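You operate a simulated robot arm through the tools that you are given. There is no shell and no other tool.

You run a simulated robot arm. Do the job below in one go: nothing can be reset, and whatever is moved stays where it is left.

JOB
Wind the striped paper on until its black line meets the red pointer.
Fine: raise the paper bar and pull the paper lever forward first; lever back and bar down at the end. Where these are worked on the way, their far stop is far enough and under half their travel is too little: paper bar, paper lever.

It is judged by the outcome, as a careful person would: the job done as asked, and still so three seconds after it is handed in. It fails if anything else is knocked over, pushed out of place, dropped, spilled or broken.

ROBOT AND FRAMES
A 6-joint arm with a two-finger parallel gripper, fixed in place. Base frame: the origin is on the floor under the middle of its stand, x ahead of it, y to its left, z up. Units: mm, degrees, N and s.
With the tool pointing down near the work surface it reaches from about 360 to 760 mm from the base axis. Its first joint turns from -66.0 to 66.0 degrees. Payload 2.45 kg.
The TCP is the grasp point between the finger pads, 24 mm short of the fingertips. In the tool frame z runs along the fingers and y along their closing line. Largest opening 68 mm; finger width 17, thickness 10; the body of the gripper, 40 by 70 mm, starts 41 mm behind the TCP.
Orientation is that of the tool frame in the base frame, as a unit quaternion [x, y, z, w]. With the fingers straight down and closing along the base's y, the tool's x points along the base's -x, its y along +y and its z along -z.

CONTROLS
- The arm moves only by the tool servo_tool. Its arguments are lists of equal length, an entry for each row: "xyz": the shift along the tool's x, y, z in units of 200 mm (1.0 is 200 mm), a list of three; "delta_rot": the turn, a rotation vector about the tool's x, y, z in units of 180 degrees (1.0 is 180 degrees), a list of three; "fingers": the opening in per cent of the stroke, from 0 (shut) to 100 (fully open). In form: {"xyz": [[tx, ty, tz], ...], "delta_rot": [[wx, wy, wz], ...], "fingers": [fingers, ...]}. A call has 1 to 20 rows; each row is the pose to reach, as a shift and turn from the pose commanded when the call began, along the tool's axes at that moment. A call with a number of a shift or a turn outside -1 to 1 is refused whole. A row lasts 0.2 s, in which the tool goes at most 50 mm and 8.6 degrees; a call with a longer step from one row to the next is refused whole, and so is a gripper value outside its range. Where a pose cannot be reached the arm comes as near as it can. A force on the tool above 70 N (or 10 N above the force at the start of the call, whichever is more), or a blocked arm, ends the call early, and 0.2 s more pass. Each finger travels about 108 mm/s and halts on what it meets, pressing with about 36 N; the grip force reading is that of the motor and also rises with nothing between the fingers. The clock runs only during rows and for 0.2 s after the last one: add rows that repeat a pose to give the fingers time. The reply holds the time, the measured pose of the TCP, the force on the tool along the base axes, the opening and the grip force, in the units named above and with some noise, with the torque about the TCP (base axes, N m) and any sound that the robot's microphone picked up.
- Cameras (640 x 400 px; columns grow to the right, rows downward): "scene" is fixed at [169.1, 423.5, 1483.2]; the picture's right is [-0.66, -0.75, 0.00], its down [-0.39, 0.34, -0.86] and it looks along [0.64, -0.57, -0.52] (base axes); focal length 327 px, centre (320, 200). "wrist" rides on the gripper at [84, 11, -75] in the tool frame; the picture's right is [-0.13, 0.99, 0.00], its down [-0.60, -0.08, -0.79] and it looks along [-0.79, -0.10, 0.61] (tool axes); focal length 251 px, centre (320, 200). There is no depth. A picture from a camera that has moved, and an enlarged one, comes with that camera's place and axes in the base frame and with its lens. The place of the scene camera against the robot may be out by one fixed shift of up to 18 mm in any direction.
- grab_frame(camera): a new picture of that camera. It takes no simulated time.
- close_up(camera, box): a new picture of the part [left, top, right, bottom] of that camera's present view, enlarged. It takes no simulated time.
- hand_in(): hands the job in; it is judged then, once.

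Places have to be worked out from the pictures, the camera data and where the tool is seen. Open the gripper and draw the arm clear of the work before you hand the job in, unless the task says otherwise.

The tools are called after "Call:" as a command line: name --argument value ..., lists and objects as JSON in quotes. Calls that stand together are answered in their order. servo_tool: Moves the arm, as the interface text tells. Its arguments: {"type":"object","properties":{"xyz":{"type":"array"},"delta_rot":{"type":"array"},"fingers":{"type":"array"}},"required":["xyz","delta_rot","fingers"]} The other tools are called the same way: grab_frame (camera) takes a picture; close_up (camera, box) takes an enlarged picture of a part of a camera's view; hand_in () hands the job in.

At the start:

```text
time_s: 0.0
ee_pos: [445.9, -47.4, 1246.9]
tool_rot: [0.0, 1.0, 0.0, -0.001]
ft_force: [0.4, 0.3, 0.8]
moment: [0.02, 0.0, -0.03]
opening: 68.1
grasp_force: 0.1
```

scene: 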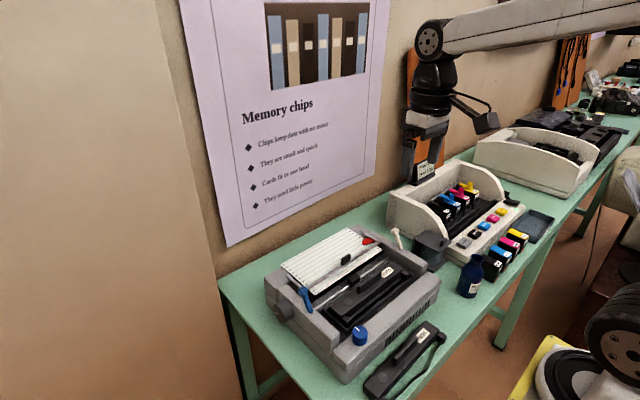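
wrist: 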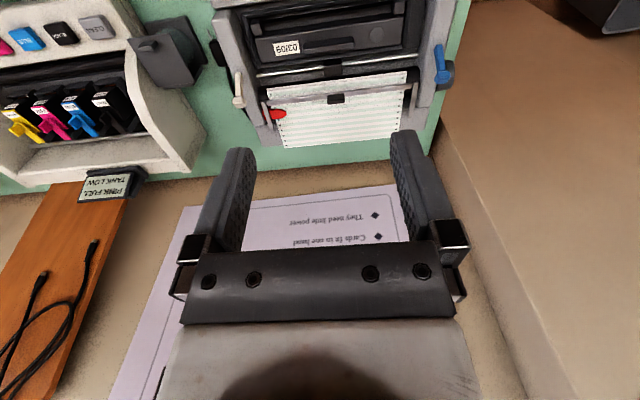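

I'll begin by looking closely at the typewriter/printer with both cameras to identify the paper bar, lever, knob and pointer.

Call:
close_up --camera "scene" --box '[250, 210, 450, 335]'

Call:
close_up --camera "scene" --box '[260, 260, 460, 400]'

Call:
close_up --camera "wrist" --box '[190, 0, 490, 188]'

Call:
grab_frame --camera "scene"

```text
3.20 times, centred on (350, 272) of scene
camera zoom: at [169.1, 423.5, 1483.2], right [-0.66, -0.75, 0.0], down [-0.39, 0.34, -0.86], along [0.64, -0.57, -0.52], focal length 1047 px, centre (224, -32)
```

zoom: 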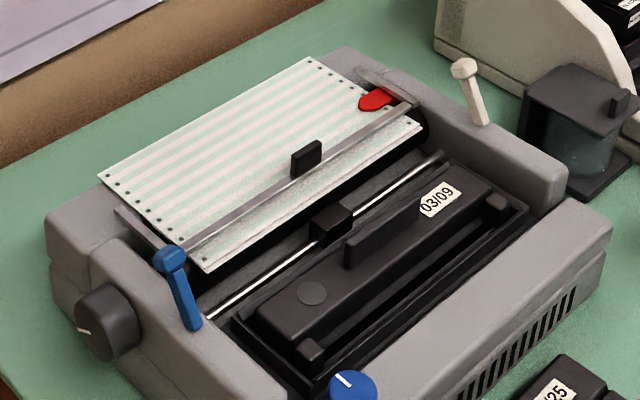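

```text
2.86 times, centred on (360, 330) of scene
camera zoom: at [169.1, 423.5, 1483.2], right [-0.66, -0.75, 0.0], down [-0.39, 0.34, -0.86], along [0.64, -0.57, -0.52], focal length 935 px, centre (206, -171)
```

zoom: 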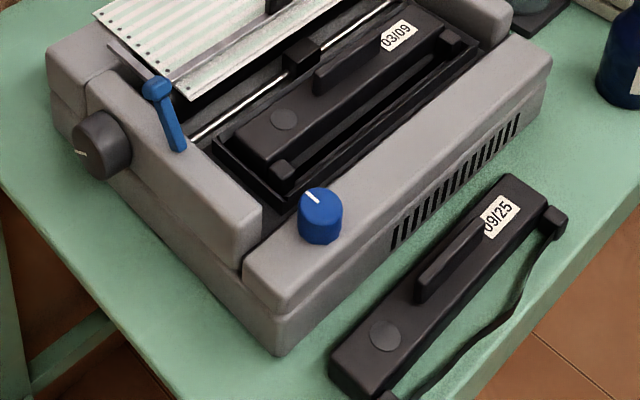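

```text
2.13 times, centred on (340, 94) of wrist
camera zoom: at [360.8, -35.6, 1322.9], right [0.13, 0.99, 0.0], down [0.6, -0.08, 0.79], along [0.79, -0.1, -0.61], focal length 535 px, centre (277, 426)
```

zoom: 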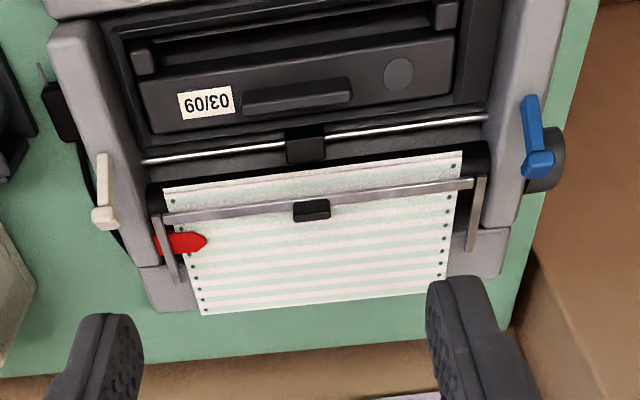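

```text
taken
```

scene: 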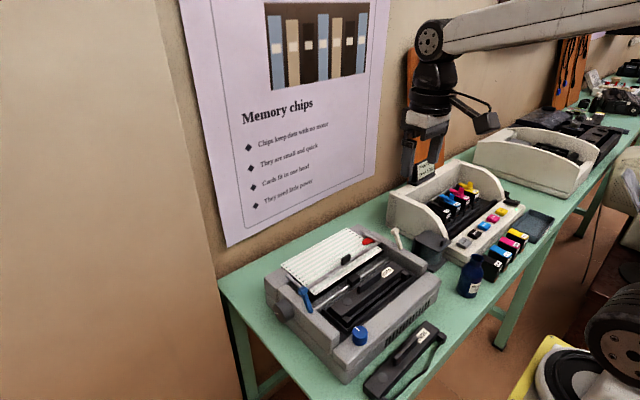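

The printer sits ahead (x≈420–620, y≈-190…+120), with a blue lever on its left (top ≈ (565,118,955)) and a white lever on its right (≈(557,-183,970)). I lower the tool 130 mm to get a closer wrist view.

Call:
servo_tool --xyz '[[0, 0, 0.2], [0, 0, 0.4], [0, 0, 0.6], [0, 0, 0.65], [0, 0, 0.65]]' --delta_rot '[[0, 0, 0], [0, 0, 0], [0, 0, 0], [0, 0, 0], [0, 0, 0]]' --fingers '[100, 100, 100, 100, 100]'

Call:
grab_frame --camera "wrist"

Call:
close_up --camera "wrist" --box '[140, 0, 540, 250]'

```text
time_s: 1.2
ee_pos: [445.0, -47.4, 1117.1]
tool_rot: [0.0, 1.0, 0.0, 0.0]
ft_force: [-0.7, 0.0, 0.1]
moment: [0.04, -0.03, 0.01]
opening: 68.2
grasp_force: 0.0
```

```text
taken
camera wrist: at [361.5, -35.5, 1192.2], right [0.13, 0.99, 0.0], down [0.6, -0.08, 0.79], along [0.79, -0.1, -0.61], focal length 251 px, centre (320, 200)
```

wrist: 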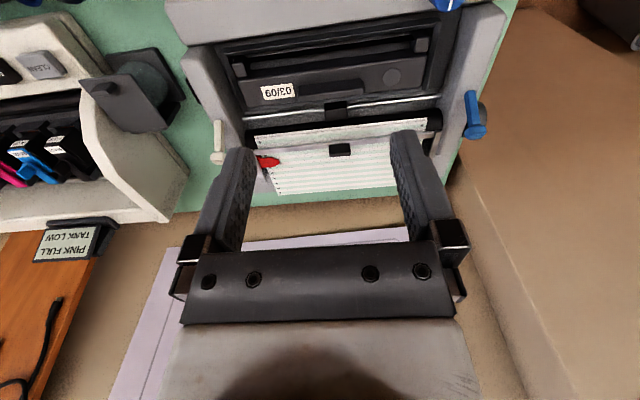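

```text
1.60 times, centred on (340, 125) of wrist
camera zoom: at [361.5, -35.5, 1192.2], right [0.13, 0.99, 0.0], down [0.6, -0.08, 0.79], along [0.79, -0.1, -0.61], focal length 402 px, centre (288, 320)
```

zoom: 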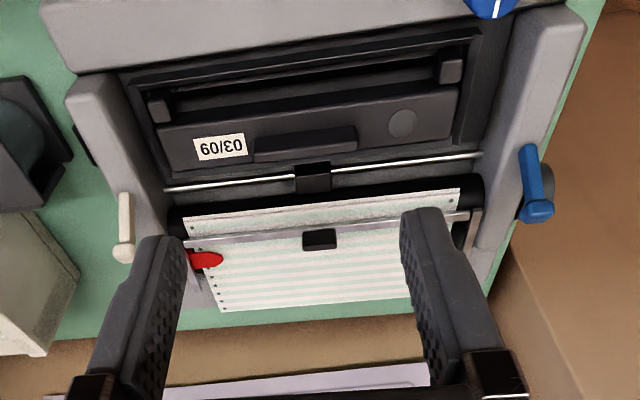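

The fingers partly cover the view, so I shift left (+y) to look at the left side of the printer: blue lever and platen knob.

Call:
servo_tool --xyz '[[0, 0.25, 0], [0, 0.5, 0.0], [0, 0.75, 0.05], [0, 0.98, 0.1], [0, 0.98, 0.1]]' --delta_rot '[[0, 0, 0], [0, 0, 0], [0, 0, 0], [0, 0, 0], [0, 0, 0]]' --fingers '[100, 100, 100, 100, 100]'

Call:
grab_frame --camera "wrist"

Call:
close_up --camera "wrist" --box '[0, 0, 400, 250]'

```text
refused: row 3 steps farther than a row can; nothing moved
```

```text
taken
camera wrist: at [361.5, -35.5, 1192.2], right [0.13, 0.99, 0.0], down [0.6, -0.08, 0.79], along [0.79, -0.1, -0.61], focal length 251 px, centre (320, 200)
```

wrist: 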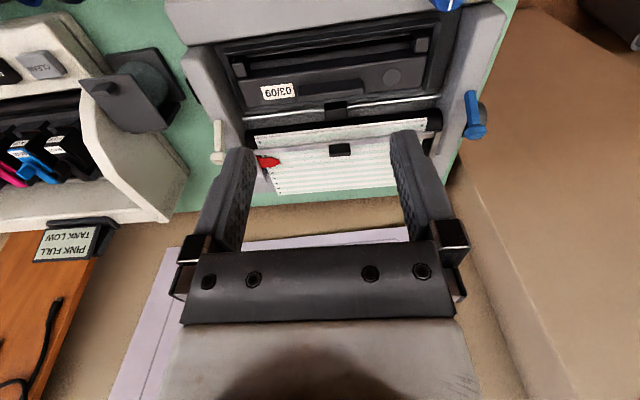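

```text
1.60 times, centred on (200, 125) of wrist
camera zoom: at [361.5, -35.5, 1192.2], right [0.13, 0.99, 0.0], down [0.6, -0.08, 0.79], along [0.79, -0.1, -0.61], focal length 402 px, centre (512, 320)
```

zoom: 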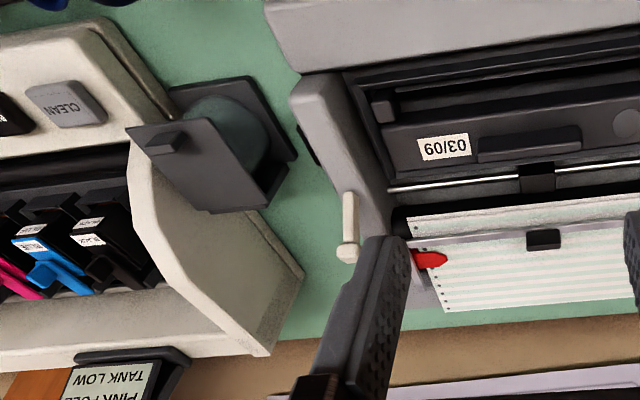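

The third row's step was just over 50 mm; I use smaller steps.

Call:
servo_tool --xyz '[[0, 0.2, 0.02], [0, 0.4, 0.04], [0, 0.6, 0.06], [0, 0.8, 0.08], [0, 0.98, 0.1], [0, 0.98, 0.1]]' --delta_rot '[[0, 0, 0], [0, 0, 0], [0, 0, 0], [0, 0, 0], [0, 0, 0], [0, 0, 0]]' --fingers '[100, 100, 100, 100, 100, 100]'

Call:
grab_frame --camera "wrist"

Call:
close_up --camera "wrist" --box '[200, 50, 440, 200]'

Call:
close_up --camera "wrist" --box '[0, 0, 320, 200]'

```text
time_s: 2.6
ee_pos: [445.6, 148.0, 1096.8]
tool_rot: [0.001, 1.0, 0.0, 0.001]
ft_force: [-0.1, 0.1, 0.1]
moment: [-0.01, 0.0, 0.0]
opening: 67.8
grasp_force: 0.1
```

```text
taken
camera wrist: at [361.7, 160.2, 1172.2], right [0.13, 0.99, 0.0], down [0.6, -0.08, 0.79], along [0.79, -0.1, -0.61], focal length 251 px, centre (320, 200)
```

wrist: 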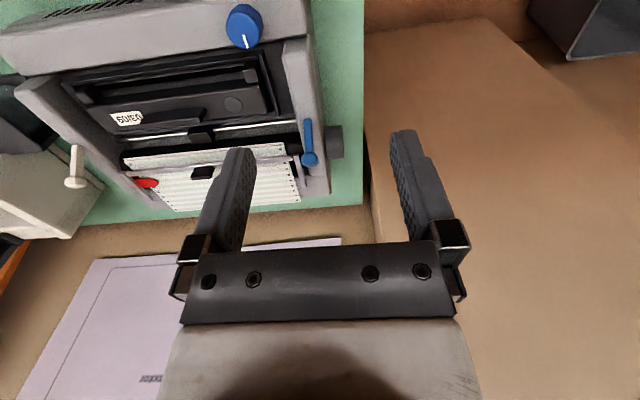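

```text
2.67 times, centred on (320, 125) of wrist
camera zoom: at [361.7, 160.2, 1172.2], right [0.13, 0.99, 0.0], down [0.6, -0.08, 0.79], along [0.79, -0.1, -0.61], focal length 670 px, centre (320, 400)
```

zoom: 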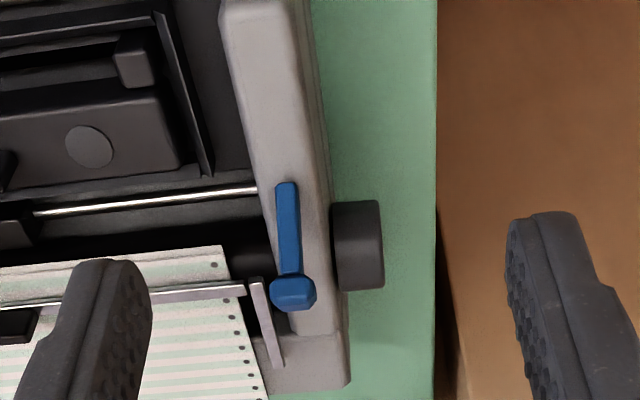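

```text
2.00 times, centred on (160, 100) of wrist
camera zoom: at [361.7, 160.2, 1172.2], right [0.13, 0.99, 0.0], down [0.6, -0.08, 0.79], along [0.79, -0.1, -0.61], focal length 503 px, centre (640, 400)
```

zoom: 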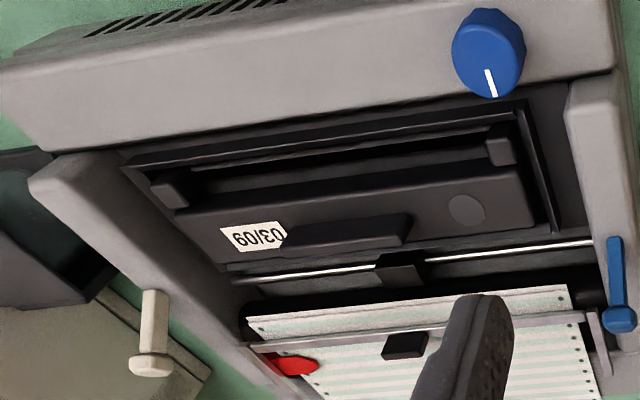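

Before planning the left-side approach I need to know what the brown structure on the left is; I take enlarged views of it from both cameras.

Call:
close_up --camera "wrist" --box '[340, 0, 640, 188]'

Call:
close_up --camera "scene" --box '[60, 200, 380, 400]'

Call:
grab_frame --camera "scene"

```text
2.13 times, centred on (490, 94) of wrist
camera zoom: at [361.7, 160.2, 1172.2], right [0.13, 0.99, 0.0], down [0.6, -0.08, 0.79], along [0.79, -0.1, -0.61], focal length 535 px, centre (-42, 426)
```

zoom: 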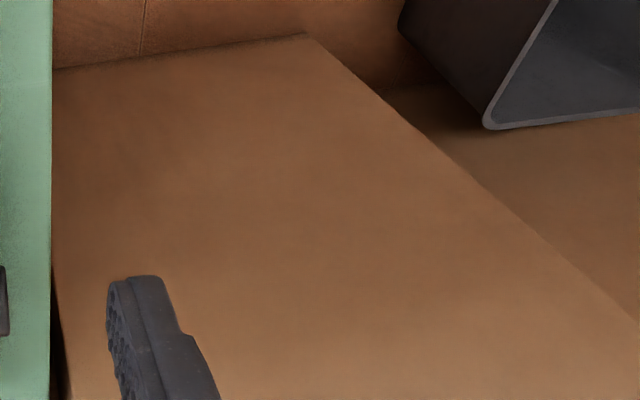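

```text
2.00 times, centred on (220, 300) of scene
camera zoom: at [169.1, 423.5, 1483.2], right [-0.66, -0.75, 0.0], down [-0.39, 0.34, -0.86], along [0.64, -0.57, -0.52], focal length 654 px, centre (520, 0)
```

zoom: 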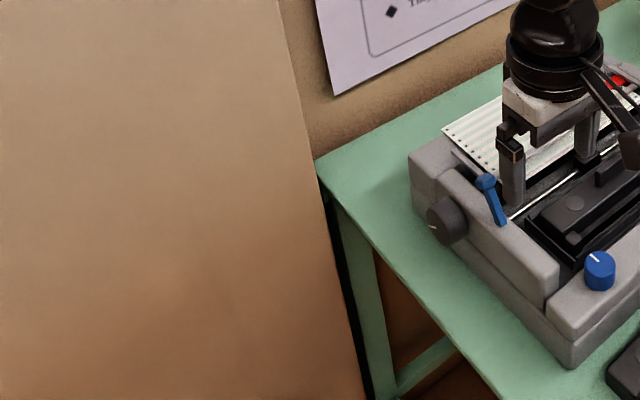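

```text
taken
```

scene: 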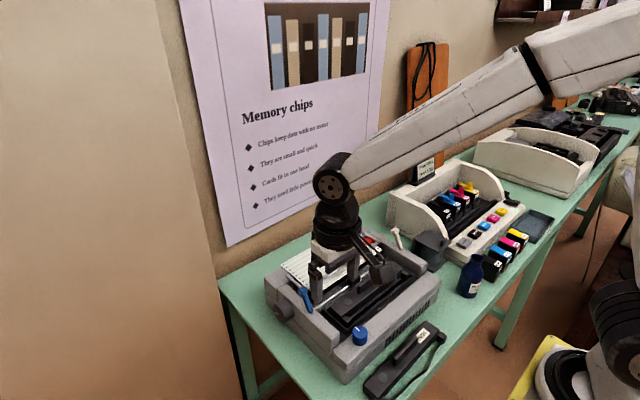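

The brown structure is a wall face far back (x≈815), so the space left of the printer is free; table top ≈ z 810, platen knob outer face ≈ (602,162,886). Next a closer look at the blue lever.

Call:
servo_tool --xyz '[[-0.06, -0.08, 0.1], [-0.12, -0.15, 0.18], [-0.12, -0.15, 0.18]]' --delta_rot '[[0, 0, 0], [0, 0, 0], [0, 0, 0]]' --fingers '[100, 100, 100]'

Call:
grab_frame --camera "wrist"

Call:
close_up --camera "wrist" --box '[230, 80, 410, 192]'

Call:
close_up --camera "scene" --box '[260, 270, 340, 320]'

Call:
close_up --camera "scene" --box '[370, 215, 450, 265]'

```text
time_s: 3.4
ee_pos: [468.6, 117.7, 1059.9]
tool_rot: [0.0, 1.0, 0.001, 0.0]
ft_force: [-0.7, 0.5, -0.2]
moment: [0.0, -0.01, 0.01]
opening: 68.0
grasp_force: 0.0
```

```text
taken
camera wrist: at [385.2, 129.5, 1136.8], right [0.13, 0.99, 0.0], down [0.6, -0.08, 0.79], along [0.79, -0.1, -0.61], focal length 251 px, centre (320, 200)
```

wrist: 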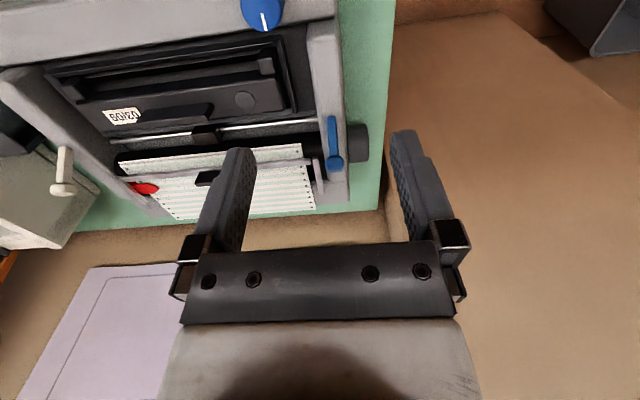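

```text
3.56 times, centred on (320, 136) of wrist
camera zoom: at [385.2, 129.5, 1136.8], right [0.13, 0.99, 0.0], down [0.6, -0.08, 0.79], along [0.79, -0.1, -0.61], focal length 894 px, centre (320, 428)
```

zoom: 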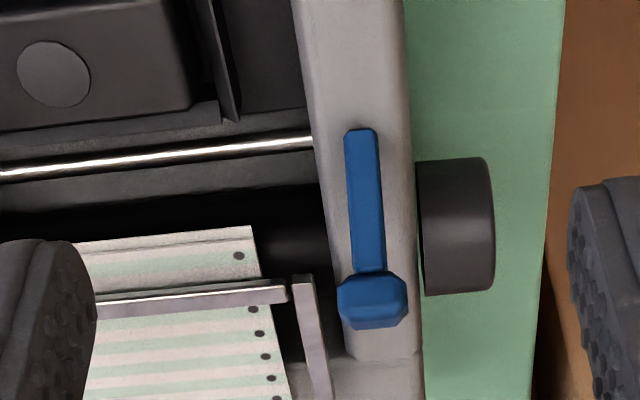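

```text
8.00 times, centred on (300, 295) of scene
camera zoom: at [169.1, 423.5, 1483.2], right [-0.66, -0.75, 0.0], down [-0.39, 0.34, -0.86], along [0.64, -0.57, -0.52], focal length 2618 px, centre (480, -560)
```

zoom: 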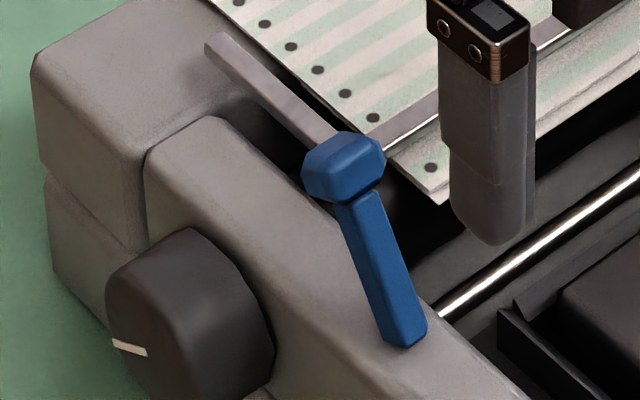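

```text
8.00 times, centred on (410, 240) of scene
camera zoom: at [169.1, 423.5, 1483.2], right [-0.66, -0.75, 0.0], down [-0.39, 0.34, -0.86], along [0.64, -0.57, -0.52], focal length 2618 px, centre (-400, -120)
```

zoom: 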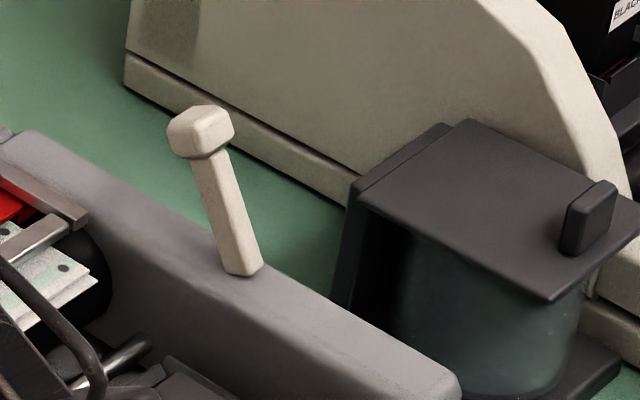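

Both levers have the same shape (blue on the left next to the platen knob, cream on the right). I go across to inspect the cream one and the right-hand side for markings.

Call:
servo_tool --xyz '[[0, -0.22, -0.05], [0, -0.44, -0.05], [0, -0.66, -0.05], [0, -0.88, -0.05], [0, -0.98, -0.05]]' --delta_rot '[[0, 0, 0], [0, 0, 0], [0, 0, 0], [0, 0, 0], [0, 0, 0]]' --fingers '[100, 100, 100, 100, 100]'

Call:
servo_tool --xyz '[[0, -0.2, 0], [0, -0.36, 0], [0, -0.36, 0]]' --delta_rot '[[0, 0, 0], [0, 0, 0], [0, 0, 0]]' --fingers '[100, 100, 100]'

Call:
grab_frame --camera "wrist"

Call:
close_up --camera "wrist" --box '[210, 60, 410, 185]'

Call:
close_up --camera "wrist" --box '[340, 0, 640, 188]'

```text
time_s: 4.6
ee_pos: [468.6, -77.7, 1069.7]
tool_rot: [0.0, 1.0, 0.0, 0.0]
ft_force: [0.0, 0.3, 0.2]
moment: [-0.02, 0.0, 0.0]
opening: 68.0
grasp_force: 0.1
```

```text
time_s: 5.4
ee_pos: [468.3, -151.3, 1071.1]
tool_rot: [0.0, 1.0, -0.001, 0.001]
ft_force: [0.3, 0.2, -1.4]
moment: [0.01, 0.0, 0.0]
opening: 68.0
grasp_force: 0.1
```

```text
taken
camera wrist: at [384.6, -138.0, 1146.4], right [0.13, 0.99, 0.0], down [0.6, -0.08, 0.79], along [0.79, -0.1, -0.61], focal length 251 px, centre (320, 200)
```

wrist: 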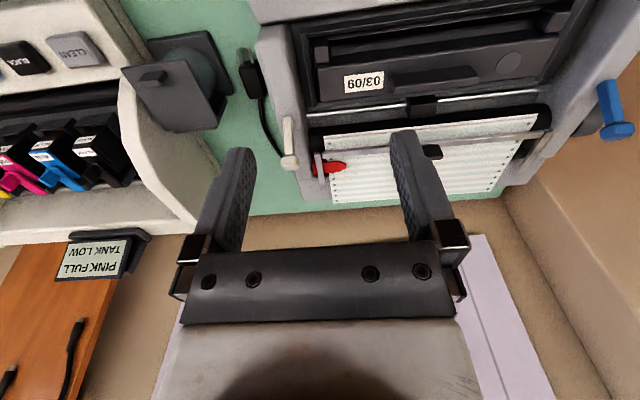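

```text
3.20 times, centred on (310, 122) of wrist
camera zoom: at [384.6, -138.0, 1146.4], right [0.13, 0.99, 0.0], down [0.6, -0.08, 0.79], along [0.79, -0.1, -0.61], focal length 805 px, centre (352, 448)
```

zoom: 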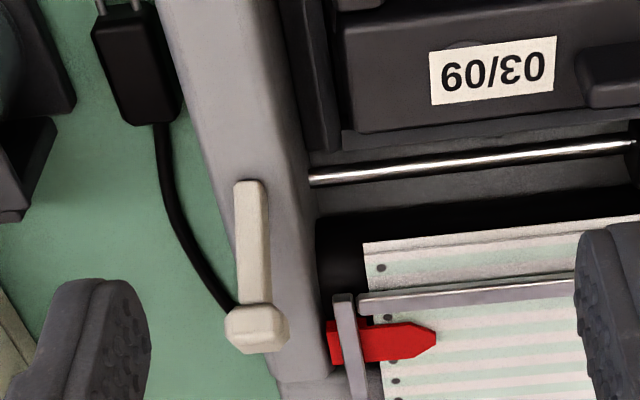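

```text
2.13 times, centred on (490, 94) of wrist
camera zoom: at [384.6, -138.0, 1146.4], right [0.13, 0.99, 0.0], down [0.6, -0.08, 0.79], along [0.79, -0.1, -0.61], focal length 535 px, centre (-42, 426)
```

zoom: 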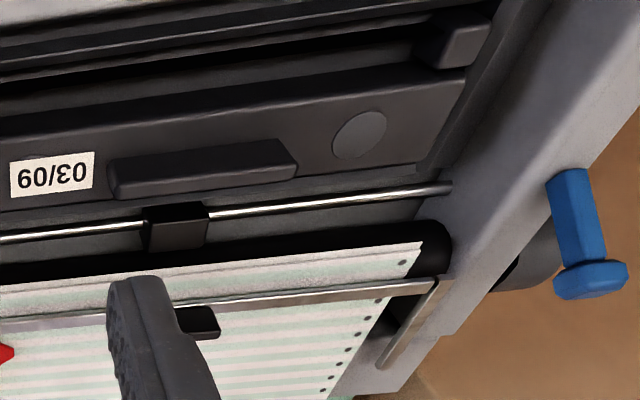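

The cream lever also has no label. The bar's arms run back from the bar (≈x 601) to about (660, ±, 912), with a black tab in the middle near (590,-37,932). I go above the tab for a close look at the bar and paper.

Call:
servo_tool --xyz '[[-0.15, 0.14, 0.0], [-0.3, 0.28, 0.05], [-0.45, 0.42, 0.12], [-0.6, 0.57, 0.2], [-0.61, 0.57, 0.25], [-0.61, 0.57, 0.25]]' --delta_rot '[[0, 0, 0], [0, 0, 0], [0, 0, 0], [0, 0, 0], [0, 0, 0], [0, 0, 0]]' --fingers '[100, 100, 100, 100, 100, 100]'

Call:
grab_frame --camera "wrist"

Call:
close_up --camera "wrist" --box '[220, 30, 420, 155]'

Call:
close_up --camera "scene" --box '[260, 210, 420, 310]'

```text
time_s: 6.8
ee_pos: [591.6, -36.0, 1021.1]
tool_rot: [0.0, 1.0, 0.0, 0.0]
ft_force: [0.4, 0.6, 0.6]
moment: [-0.02, 0.01, -0.05]
opening: 67.9
grasp_force: 0.1
```

```text
taken
camera wrist: at [507.4, -23.2, 1096.7], right [0.13, 0.99, 0.0], down [0.6, -0.08, 0.79], along [0.79, -0.1, -0.61], focal length 251 px, centre (320, 200)
```

wrist: 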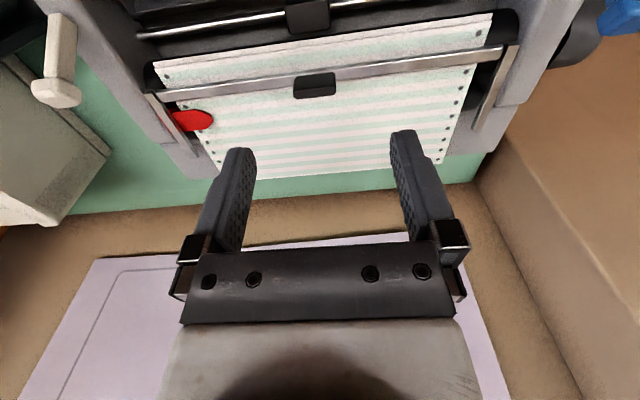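

```text
3.20 times, centred on (320, 92) of wrist
camera zoom: at [507.4, -23.2, 1096.7], right [0.13, 0.99, 0.0], down [0.6, -0.08, 0.79], along [0.79, -0.1, -0.61], focal length 805 px, centre (320, 544)
```

zoom: 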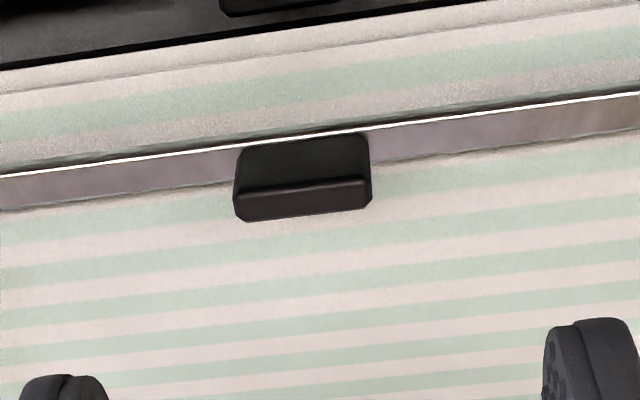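

```text
4.00 times, centred on (340, 260) of scene
camera zoom: at [169.1, 423.5, 1483.2], right [-0.66, -0.75, 0.0], down [-0.39, 0.34, -0.86], along [0.64, -0.57, -0.52], focal length 1309 px, centre (240, -40)
```

zoom: 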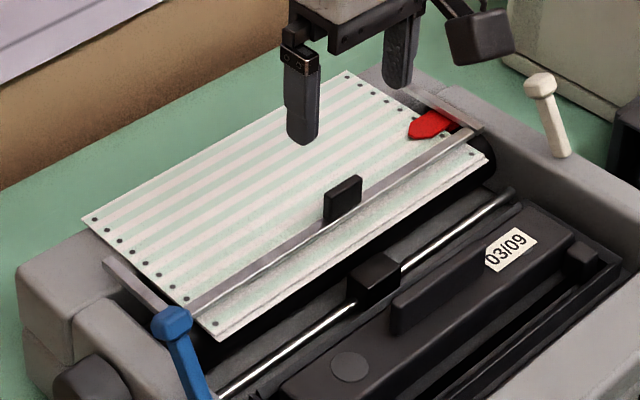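

The tab is about 28 mm wide in y, at x≈592–599, y≈-37, top z≈941, with the bar strip around z≈915–920. I descend with open fingers around the tab, tips about z 929.

Call:
servo_tool --xyz '[[-0.02, -0.005, 0.1], [-0.02, -0.005, 0.2], [-0.02, -0.005, 0.28], [-0.02, -0.005, 0.34], [-0.02, -0.005, 0.34]]' --delta_rot '[[0, 0, 0], [0, 0, 0], [0, 0, 0], [0, 0, 0], [0, 0, 0]]' --fingers '[100, 100, 100, 100, 100]'

Call:
grab_frame --camera "wrist"

Call:
close_up --camera "wrist" --box '[180, 60, 460, 235]'

Call:
close_up --camera "scene" --box '[300, 220, 400, 282]'

```text
time_s: 8.0
ee_pos: [595.4, -36.5, 953.5]
tool_rot: [0.001, 1.0, 0.0, 0.0]
ft_force: [0.9, 0.2, -0.7]
moment: [0.01, 0.0, -0.03]
opening: 68.1
grasp_force: 0.1
```

```text
taken
camera wrist: at [511.0, -24.7, 1028.2], right [0.13, 0.99, 0.0], down [0.6, -0.08, 0.79], along [0.79, -0.1, -0.61], focal length 251 px, centre (320, 200)
```

wrist: 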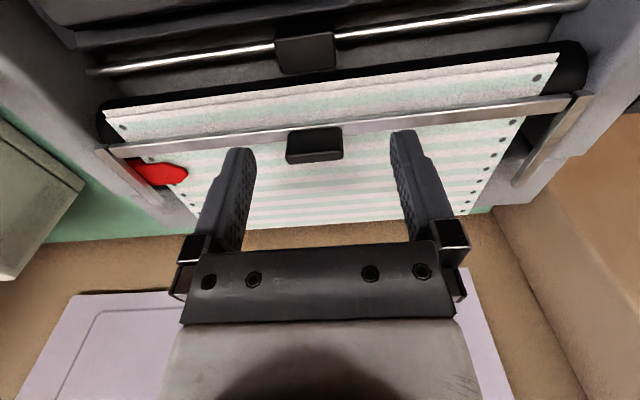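

```text
2.29 times, centred on (320, 148) of wrist
camera zoom: at [511.0, -24.7, 1028.2], right [0.13, 0.99, 0.0], down [0.6, -0.08, 0.79], along [0.79, -0.1, -0.61], focal length 575 px, centre (320, 320)
```

zoom: 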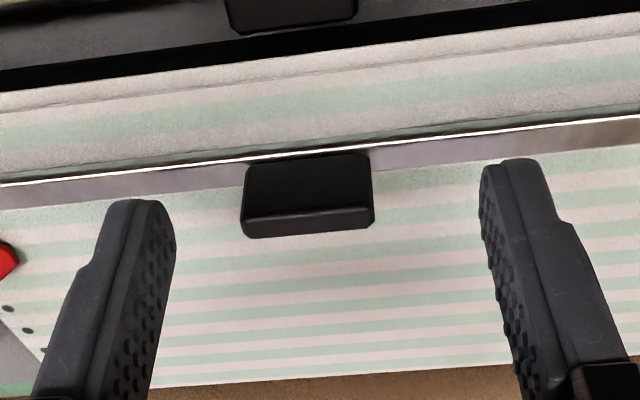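

```text
6.40 times, centred on (350, 251) of scene
camera zoom: at [169.1, 423.5, 1483.2], right [-0.66, -0.75, 0.0], down [-0.39, 0.34, -0.86], along [0.64, -0.57, -0.52], focal length 2094 px, centre (128, -126)
```

zoom: 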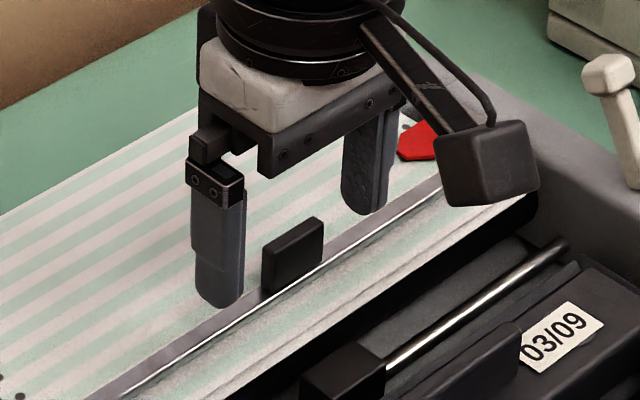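

Refined: tab x≈595–602, y≈-38.5, z≈914–934. I move down 8 mm, recentre, then close the fingers on the tab.

Call:
servo_tool --xyz '[[-0.018, -0.01, 0.02], [-0.018, -0.01, 0.042], [-0.018, -0.01, 0.042], [-0.018, -0.01, 0.042], [-0.018, -0.01, 0.042], [-0.018, -0.01, 0.042]]' --delta_rot '[[0, 0, 0], [0, 0, 0], [0, 0, 0], [0, 0, 0], [0, 0, 0], [0, 0, 0]]' --fingers '[100, 100, 60, 35, 30, 30]'

Call:
close_up --camera "wrist" --box '[180, 60, 460, 235]'

Call:
close_up --camera "scene" --box '[300, 220, 400, 282]'

```text
time_s: 9.4
ee_pos: [598.4, -40.1, 944.0]
tool_rot: [0.0, 1.0, 0.0, 0.0]
ft_force: [1.2, -17.5, -1.7]
moment: [-0.29, 0.13, -0.03]
opening: 29.4
grasp_force: 43.6
```

```text
2.29 times, centred on (320, 148) of wrist
camera zoom: at [514.4, -27.8, 1020.2], right [0.13, 0.99, 0.0], down [0.6, -0.08, 0.79], along [0.79, -0.1, -0.61], focal length 575 px, centre (320, 320)
```

zoom: 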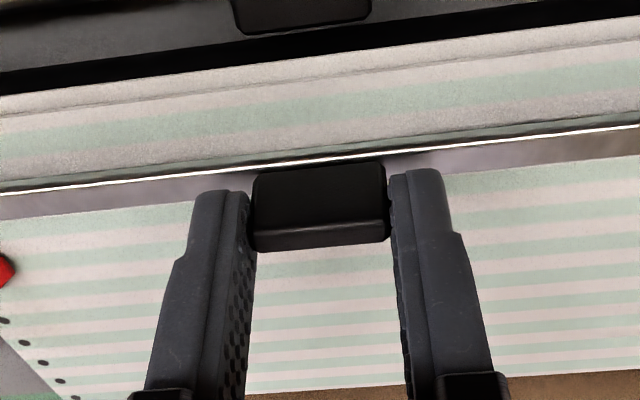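

```text
6.40 times, centred on (350, 251) of scene
camera zoom: at [169.2, 423.0, 1483.4], right [-0.67, -0.75, 0.0], down [-0.39, 0.34, -0.86], along [0.64, -0.57, -0.52], focal length 2094 px, centre (128, -126)
```

zoom: 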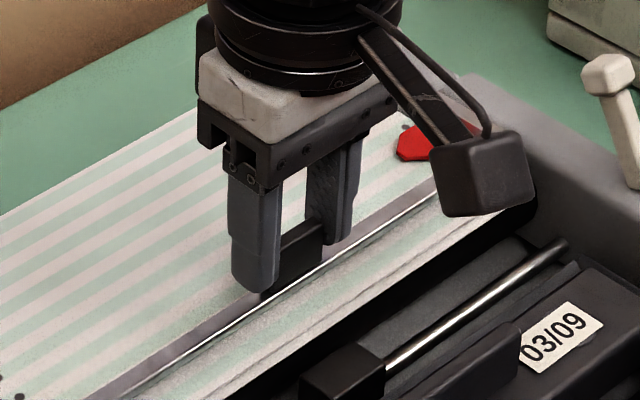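

The tab is gripped (opening 29 mm), with some side load that says the tab is ~2 mm further toward -y. I relieve that and lift gently by about 10 mm to feel how the bar moves.

Call:
servo_tool --xyz '[[0, -0.01, 0], [0, -0.012, -0.02], [-0.005, -0.012, -0.035], [-0.015, -0.012, -0.053], [-0.015, -0.012, -0.053]]' --delta_rot '[[0, 0, 0], [0, 0, 0], [0, 0.015, 0], [0, 0.03, 0], [0, 0.03, 0]]' --fingers '[30, 30, 30, 30, 30]'

Call:
close_up --camera "scene" --box '[260, 210, 420, 310]'

Call:
grab_frame --camera "wrist"

```text
time_s: 10.6
ee_pos: [601.5, -39.9, 955.1]
tool_rot: [-0.001, 0.999, 0.0, -0.047]
ft_force: [13.5, 3.4, -20.7]
moment: [0.04, 0.51, -0.01]
opening: 29.5
grasp_force: 43.9
```

```text
4.00 times, centred on (340, 260) of scene
camera zoom: at [170.0, 423.6, 1483.1], right [-0.66, -0.75, 0.0], down [-0.39, 0.34, -0.86], along [0.64, -0.57, -0.52], focal length 1309 px, centre (240, -40)
```

zoom: 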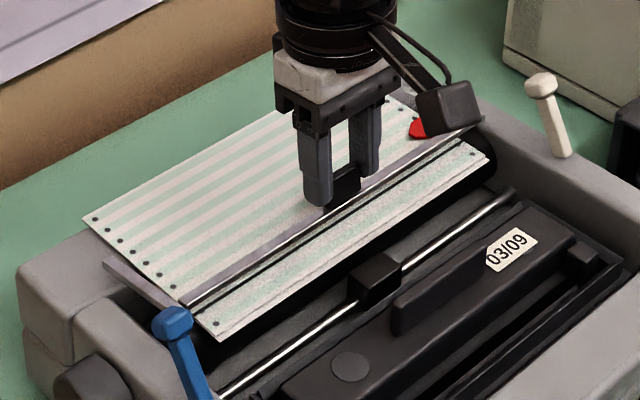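

```text
taken
camera wrist: at [525.7, -28.1, 1037.9], right [0.13, 0.99, -0.01], down [0.68, -0.08, 0.73], along [0.73, -0.1, -0.68], focal length 251 px, centre (320, 200)
```

wrist: 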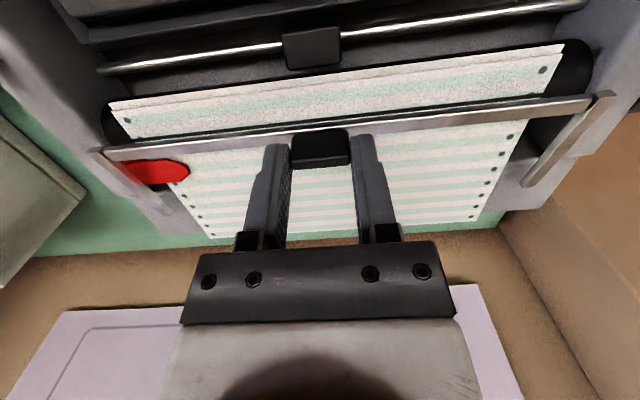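

The bar lifts about a rear hinge; the +x force is because my tool tilt shifted the contact point. I continue along the corrected arc to about 20°.

Call:
servo_tool --xyz '[[-0.015, 0.0, -0.015], [-0.028, 0.0, -0.035], [-0.04, 0.0, -0.051], [-0.04, 0.0, -0.051]]' --delta_rot '[[0, 0.005, 0], [0, 0.015, 0], [0, 0.0256, 0], [0, 0.0256, 0]]' --fingers '[30, 30, 30, 30]'

Call:
close_up --camera "scene" --box '[260, 210, 420, 310]'

```text
time_s: 11.6
ee_pos: [606.7, -39.1, 964.4]
tool_rot: [0.0, 0.996, 0.0, -0.091]
ft_force: [-12.4, 12.2, -13.2]
moment: [0.19, 1.31, 0.02]
opening: 29.4
grasp_force: 42.7
```

```text
4.00 times, centred on (340, 260) of scene
camera zoom: at [169.1, 423.8, 1483.1], right [-0.66, -0.75, 0.0], down [-0.39, 0.34, -0.86], along [0.64, -0.57, -0.52], focal length 1309 px, centre (240, -40)
```

zoom: 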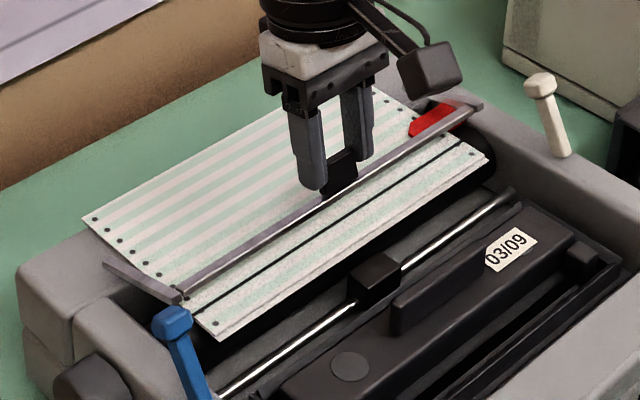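

The black line was hidden under the bar and is now visible, only a short way below the red pointer. I continue the raise to ~30°, matching the tool tilt more closely to the bar.

Call:
servo_tool --xyz '[[0.0, 0.003, -0.01], [-0.006, 0.006, -0.025], [-0.0193, 0.006, -0.0491], [-0.0193, 0.006, -0.0491]]' --delta_rot '[[0, 0.025, 0], [0, 0.045, 0], [0, 0.0667, 0], [0, 0.0667, 0]]' --fingers '[30, 30, 30, 30]'

Call:
close_up --camera "scene" --box '[260, 210, 420, 310]'

```text
time_s: 12.6
ee_pos: [618.4, -40.1, 972.4]
tool_rot: [0.0, 0.983, -0.001, -0.186]
ft_force: [26.6, 7.6, -19.2]
moment: [0.15, -0.87, -0.1]
opening: 29.4
grasp_force: 42.9
```

```text
4.00 times, centred on (340, 260) of scene
camera zoom: at [170.3, 423.7, 1483.0], right [-0.66, -0.75, 0.0], down [-0.39, 0.34, -0.86], along [0.64, -0.57, -0.52], focal length 1309 px, centre (240, -40)
```

zoom: 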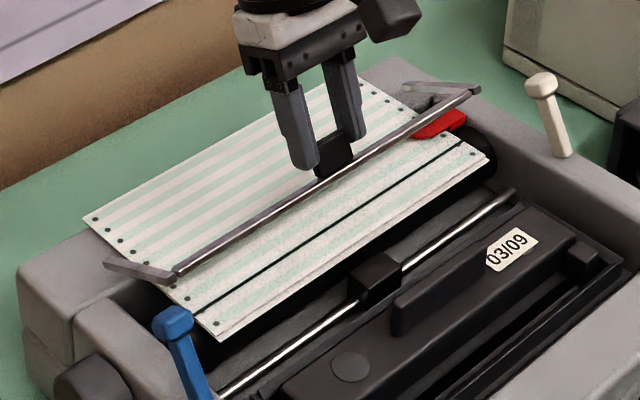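

Still moving freely (loads mostly pad friction), bar at ~29°. I carry on along the arc to ~50°.

Call:
servo_tool --xyz '[[-0.02, 0.0, -0.025], [-0.0392, 0.0, -0.0525], [-0.058, 0.0, -0.075], [-0.0777, 0.0, -0.0972], [-0.0777, 0.0, -0.0972]]' --delta_rot '[[0, 0.01, 0], [0, 0.0222, 0], [0, 0.038, 0], [0, 0.0556, 0], [0, 0.0556, 0]]' --fingers '[30, 30, 30, 30, 30]'

Call:
close_up --camera "scene" --box '[260, 210, 420, 310]'

Call:
grab_frame --camera "wrist"

```text
time_s: 13.8
ee_pos: [636.6, -41.0, 983.9]
tool_rot: [0.0, 0.96, 0.0, -0.279]
ft_force: [-9.3, 6.7, -16.6]
moment: [0.13, 1.14, -0.04]
opening: 29.5
grasp_force: 43.8
```

```text
4.00 times, centred on (340, 260) of scene
camera zoom: at [169.2, 423.6, 1483.2], right [-0.66, -0.75, 0.0], down [-0.39, 0.34, -0.86], along [0.64, -0.57, -0.52], focal length 1309 px, centre (240, -40)
```

zoom: 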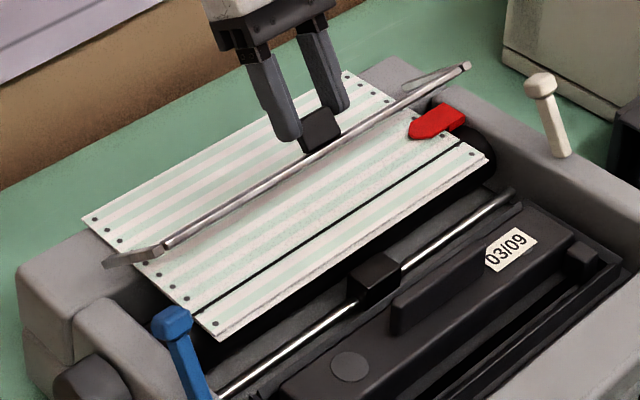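

```text
taken
camera wrist: at [605.6, -28.0, 1093.9], right [0.11, 0.99, -0.07], down [0.93, -0.08, 0.35], along [0.34, -0.1, -0.94], focal length 251 px, centre (320, 200)
```

wrist: 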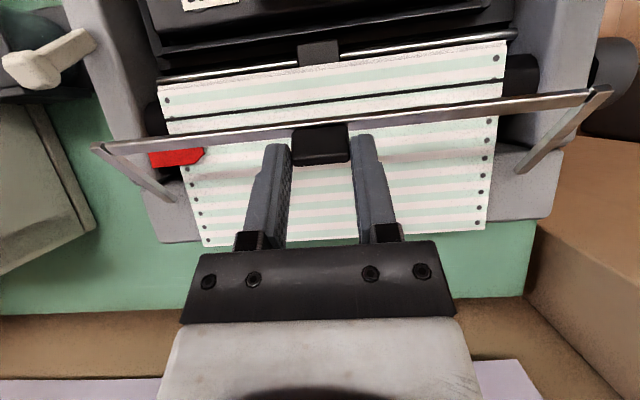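

Bar at ~48° with no stop felt yet. I continue to ~60–65°.

Call:
servo_tool --xyz '[[-0.02, 0.0, -0.023], [-0.041, 0.0, -0.0457], [-0.064, 0.0, -0.064], [-0.064, 0.0, -0.064]]' --delta_rot '[[0, 0.022, 0], [0, 0.0444, 0], [0, 0.066, 0], [0, 0.066, 0]]' --fingers '[30, 30, 30, 30]'

Call:
close_up --camera "scene" --box '[260, 210, 420, 310]'

```text
time_s: 14.8
ee_pos: [638.4, -40.5, 988.1]
tool_rot: [0.0, 0.929, -0.001, -0.369]
ft_force: [20.2, -5.3, -5.3]
moment: [-0.09, -1.47, 0.06]
opening: 29.5
grasp_force: 43.9
out of reach, approached as far as the arm can: row 3, 4
```

```text
4.00 times, centred on (340, 260) of scene
camera zoom: at [169.8, 423.3, 1483.2], right [-0.67, -0.75, 0.0], down [-0.39, 0.34, -0.86], along [0.64, -0.57, -0.52], focal length 1309 px, centre (240, -40)
```

zoom: 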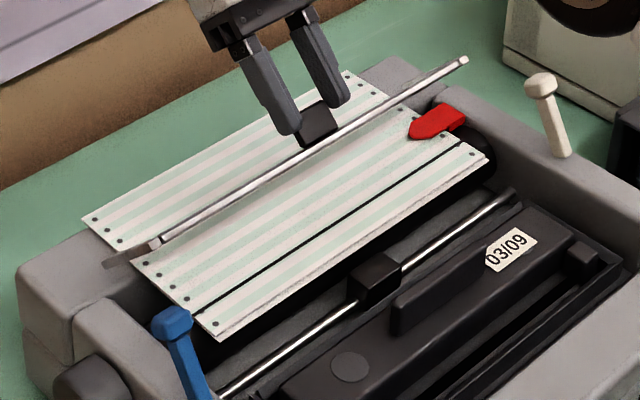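

The circle fit of the contact points puts the hinge near (645, 926) with radius ≈47 mm, so the bar is already at ~68°. The arm ran out of reach because of the tilt, so I reduce the tilt and see where the commanded pose brings it.

Call:
servo_tool --xyz '[[0.009, 0.0, 0.012], [0.018, 0.0, 0.0244], [0.018, 0.0, 0.0244]]' --delta_rot '[[0, -0.0333, 0], [0, -0.0667, 0], [0, -0.0667, 0]]' --fingers '[30, 30, 30]'

Call:
close_up --camera "scene" --box '[260, 210, 420, 310]'

```text
time_s: 15.6
ee_pos: [629.3, -40.8, 986.1]
tool_rot: [0.001, 0.961, 0.0, -0.278]
ft_force: [-16.4, -8.8, -4.4]
moment: [-0.15, 1.46, 0.02]
opening: 29.8
grasp_force: 43.4
```

```text
4.00 times, centred on (340, 260) of scene
camera zoom: at [168.7, 423.2, 1483.4], right [-0.67, -0.75, 0.0], down [-0.39, 0.34, -0.86], along [0.64, -0.57, -0.52], focal length 1309 px, centre (240, -40)
```

zoom: 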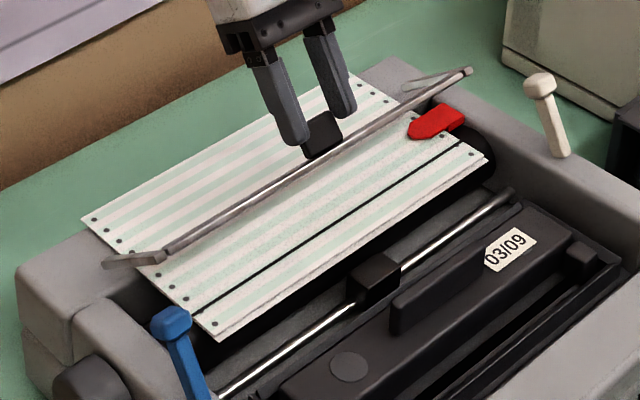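

The commanded pose was clipped to reach. With ~32° tilt I now push on toward ~80° of bar angle while reducing the tilt to 25°.

Call:
servo_tool --xyz '[[-0.016, 0.002, -0.012], [-0.032, 0.002, -0.024], [-0.048, 0.002, -0.036], [-0.048, 0.002, -0.036]]' --delta_rot '[[0, -0.013, 0], [0, -0.026, 0], [0, -0.0389, 0], [0, -0.0389, 0]]' --fingers '[30, 30, 30, 30]'

Call:
close_up --camera "scene" --box '[260, 210, 420, 310]'

Call:
grab_frame --camera "wrist"

```text
time_s: 16.6
ee_pos: [641.6, -39.3, 989.1]
tool_rot: [0.001, 0.976, -0.001, -0.218]
ft_force: [-20.6, -16.5, 13.4]
moment: [-0.29, 1.37, 0.04]
opening: 29.4
grasp_force: 43.1
```

```text
4.00 times, centred on (340, 260) of scene
camera zoom: at [168.3, 423.0, 1483.5], right [-0.67, -0.75, 0.0], down [-0.39, 0.34, -0.86], along [0.64, -0.57, -0.52], focal length 1309 px, centre (240, -40)
```

zoom: 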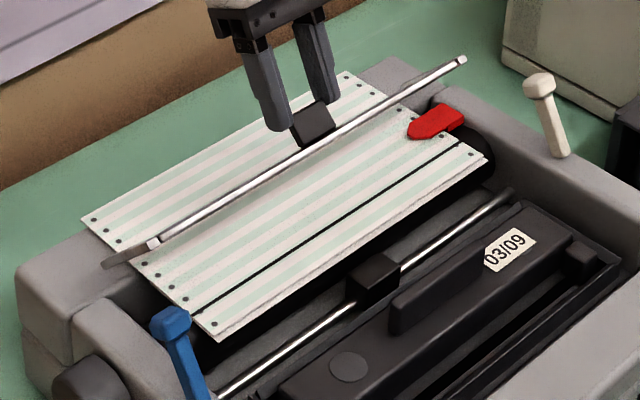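

```text
taken
camera wrist: at [597.8, -27.7, 1094.0], right [0.12, 0.99, -0.06], down [0.88, -0.08, 0.46], along [0.45, -0.1, -0.89], focal length 251 px, centre (320, 200)
```

wrist: 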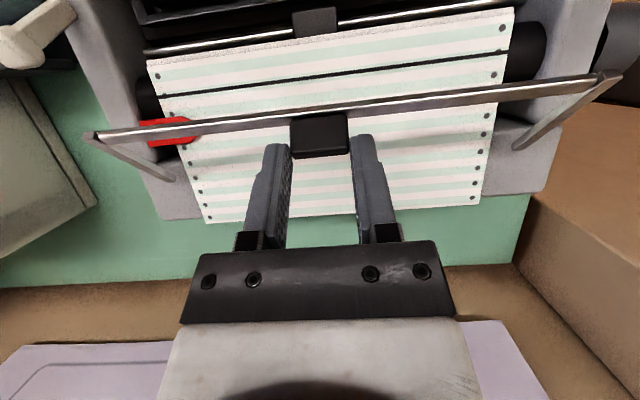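

By triangulating its left end, the bar is raised about 50°, and the last two pictures show it at the same place, perhaps at its stop. I push a few mm more along the arc to check.

Call:
servo_tool --xyz '[[-0.01, 0.0, -0.011], [-0.0184, 0.0, -0.0196], [-0.0184, 0.0, -0.0196]]' --delta_rot '[[0, 0, 0], [0, 0, 0], [0, 0, 0]]' --fingers '[30, 30, 30]'

Call:
close_up --camera "scene" --box '[260, 210, 420, 310]'

```text
time_s: 17.4
ee_pos: [646.9, -39.8, 991.1]
tool_rot: [-0.001, 0.976, -0.001, -0.218]
ft_force: [-20.2, -18.5, 6.7]
moment: [-0.34, 1.46, 0.11]
opening: 29.3
grasp_force: 43.0
```

```text
4.00 times, centred on (340, 260) of scene
camera zoom: at [168.4, 423.0, 1483.5], right [-0.66, -0.75, 0.0], down [-0.39, 0.34, -0.86], along [0.64, -0.57, -0.52], focal length 1309 px, centre (240, -40)
```

zoom: 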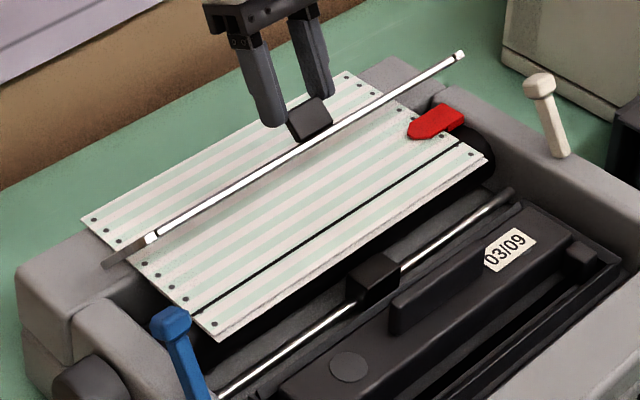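

The bar still moves with constant friction, so it's not at the stop. I continue another ~17 mm along the arc.

Call:
servo_tool --xyz '[[-0.016, -0.003, -0.016], [-0.033, -0.006, -0.032], [-0.05, -0.006, -0.047], [-0.0656, -0.006, -0.0604], [-0.0656, -0.006, -0.0604]]' --delta_rot '[[0, -0.007, 0], [0, -0.014, 0], [0, -0.021, 0], [0, -0.0278, 0], [0, -0.0278, 0]]' --fingers '[30, 30, 30, 30, 30]'

Call:
close_up --camera "scene" --box '[260, 210, 420, 310]'

Call:
grab_frame --camera "wrist"

```text
time_s: 18.6
ee_pos: [665.8, -39.6, 995.8]
tool_rot: [0.001, 0.985, 0.001, -0.171]
ft_force: [-1.5, -12.5, 3.4]
moment: [-0.26, -0.05, 0.2]
opening: 30.1
grasp_force: 6.6
```

```text
4.00 times, centred on (340, 260) of scene
camera zoom: at [169.0, 423.1, 1483.4], right [-0.66, -0.75, 0.0], down [-0.39, 0.34, -0.86], along [0.64, -0.57, -0.52], focal length 1309 px, centre (240, -40)
```

zoom: 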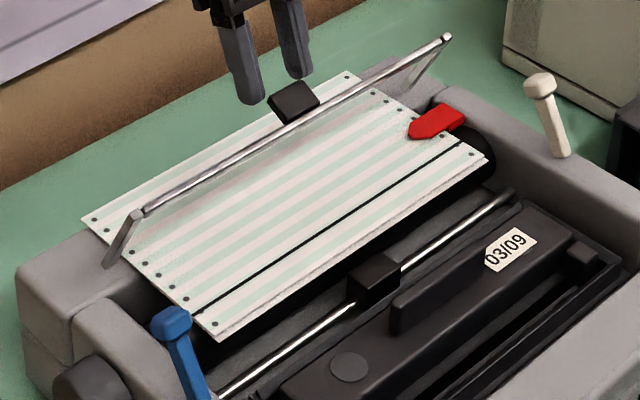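

```text
taken
camera wrist: at [611.9, -27.7, 1096.0], right [0.12, 0.99, -0.04], down [0.84, -0.08, 0.54], along [0.54, -0.1, -0.84], focal length 251 px, centre (320, 200)
```

wrist: 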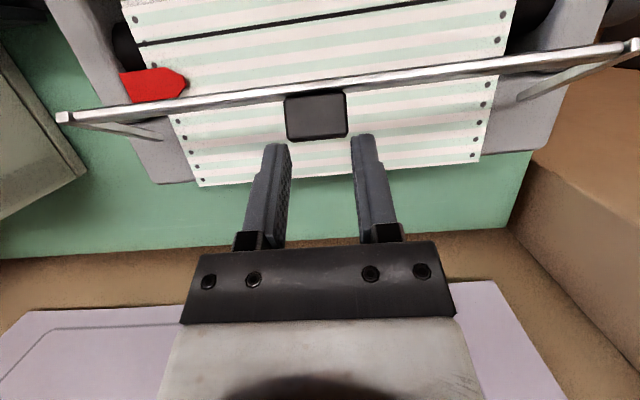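

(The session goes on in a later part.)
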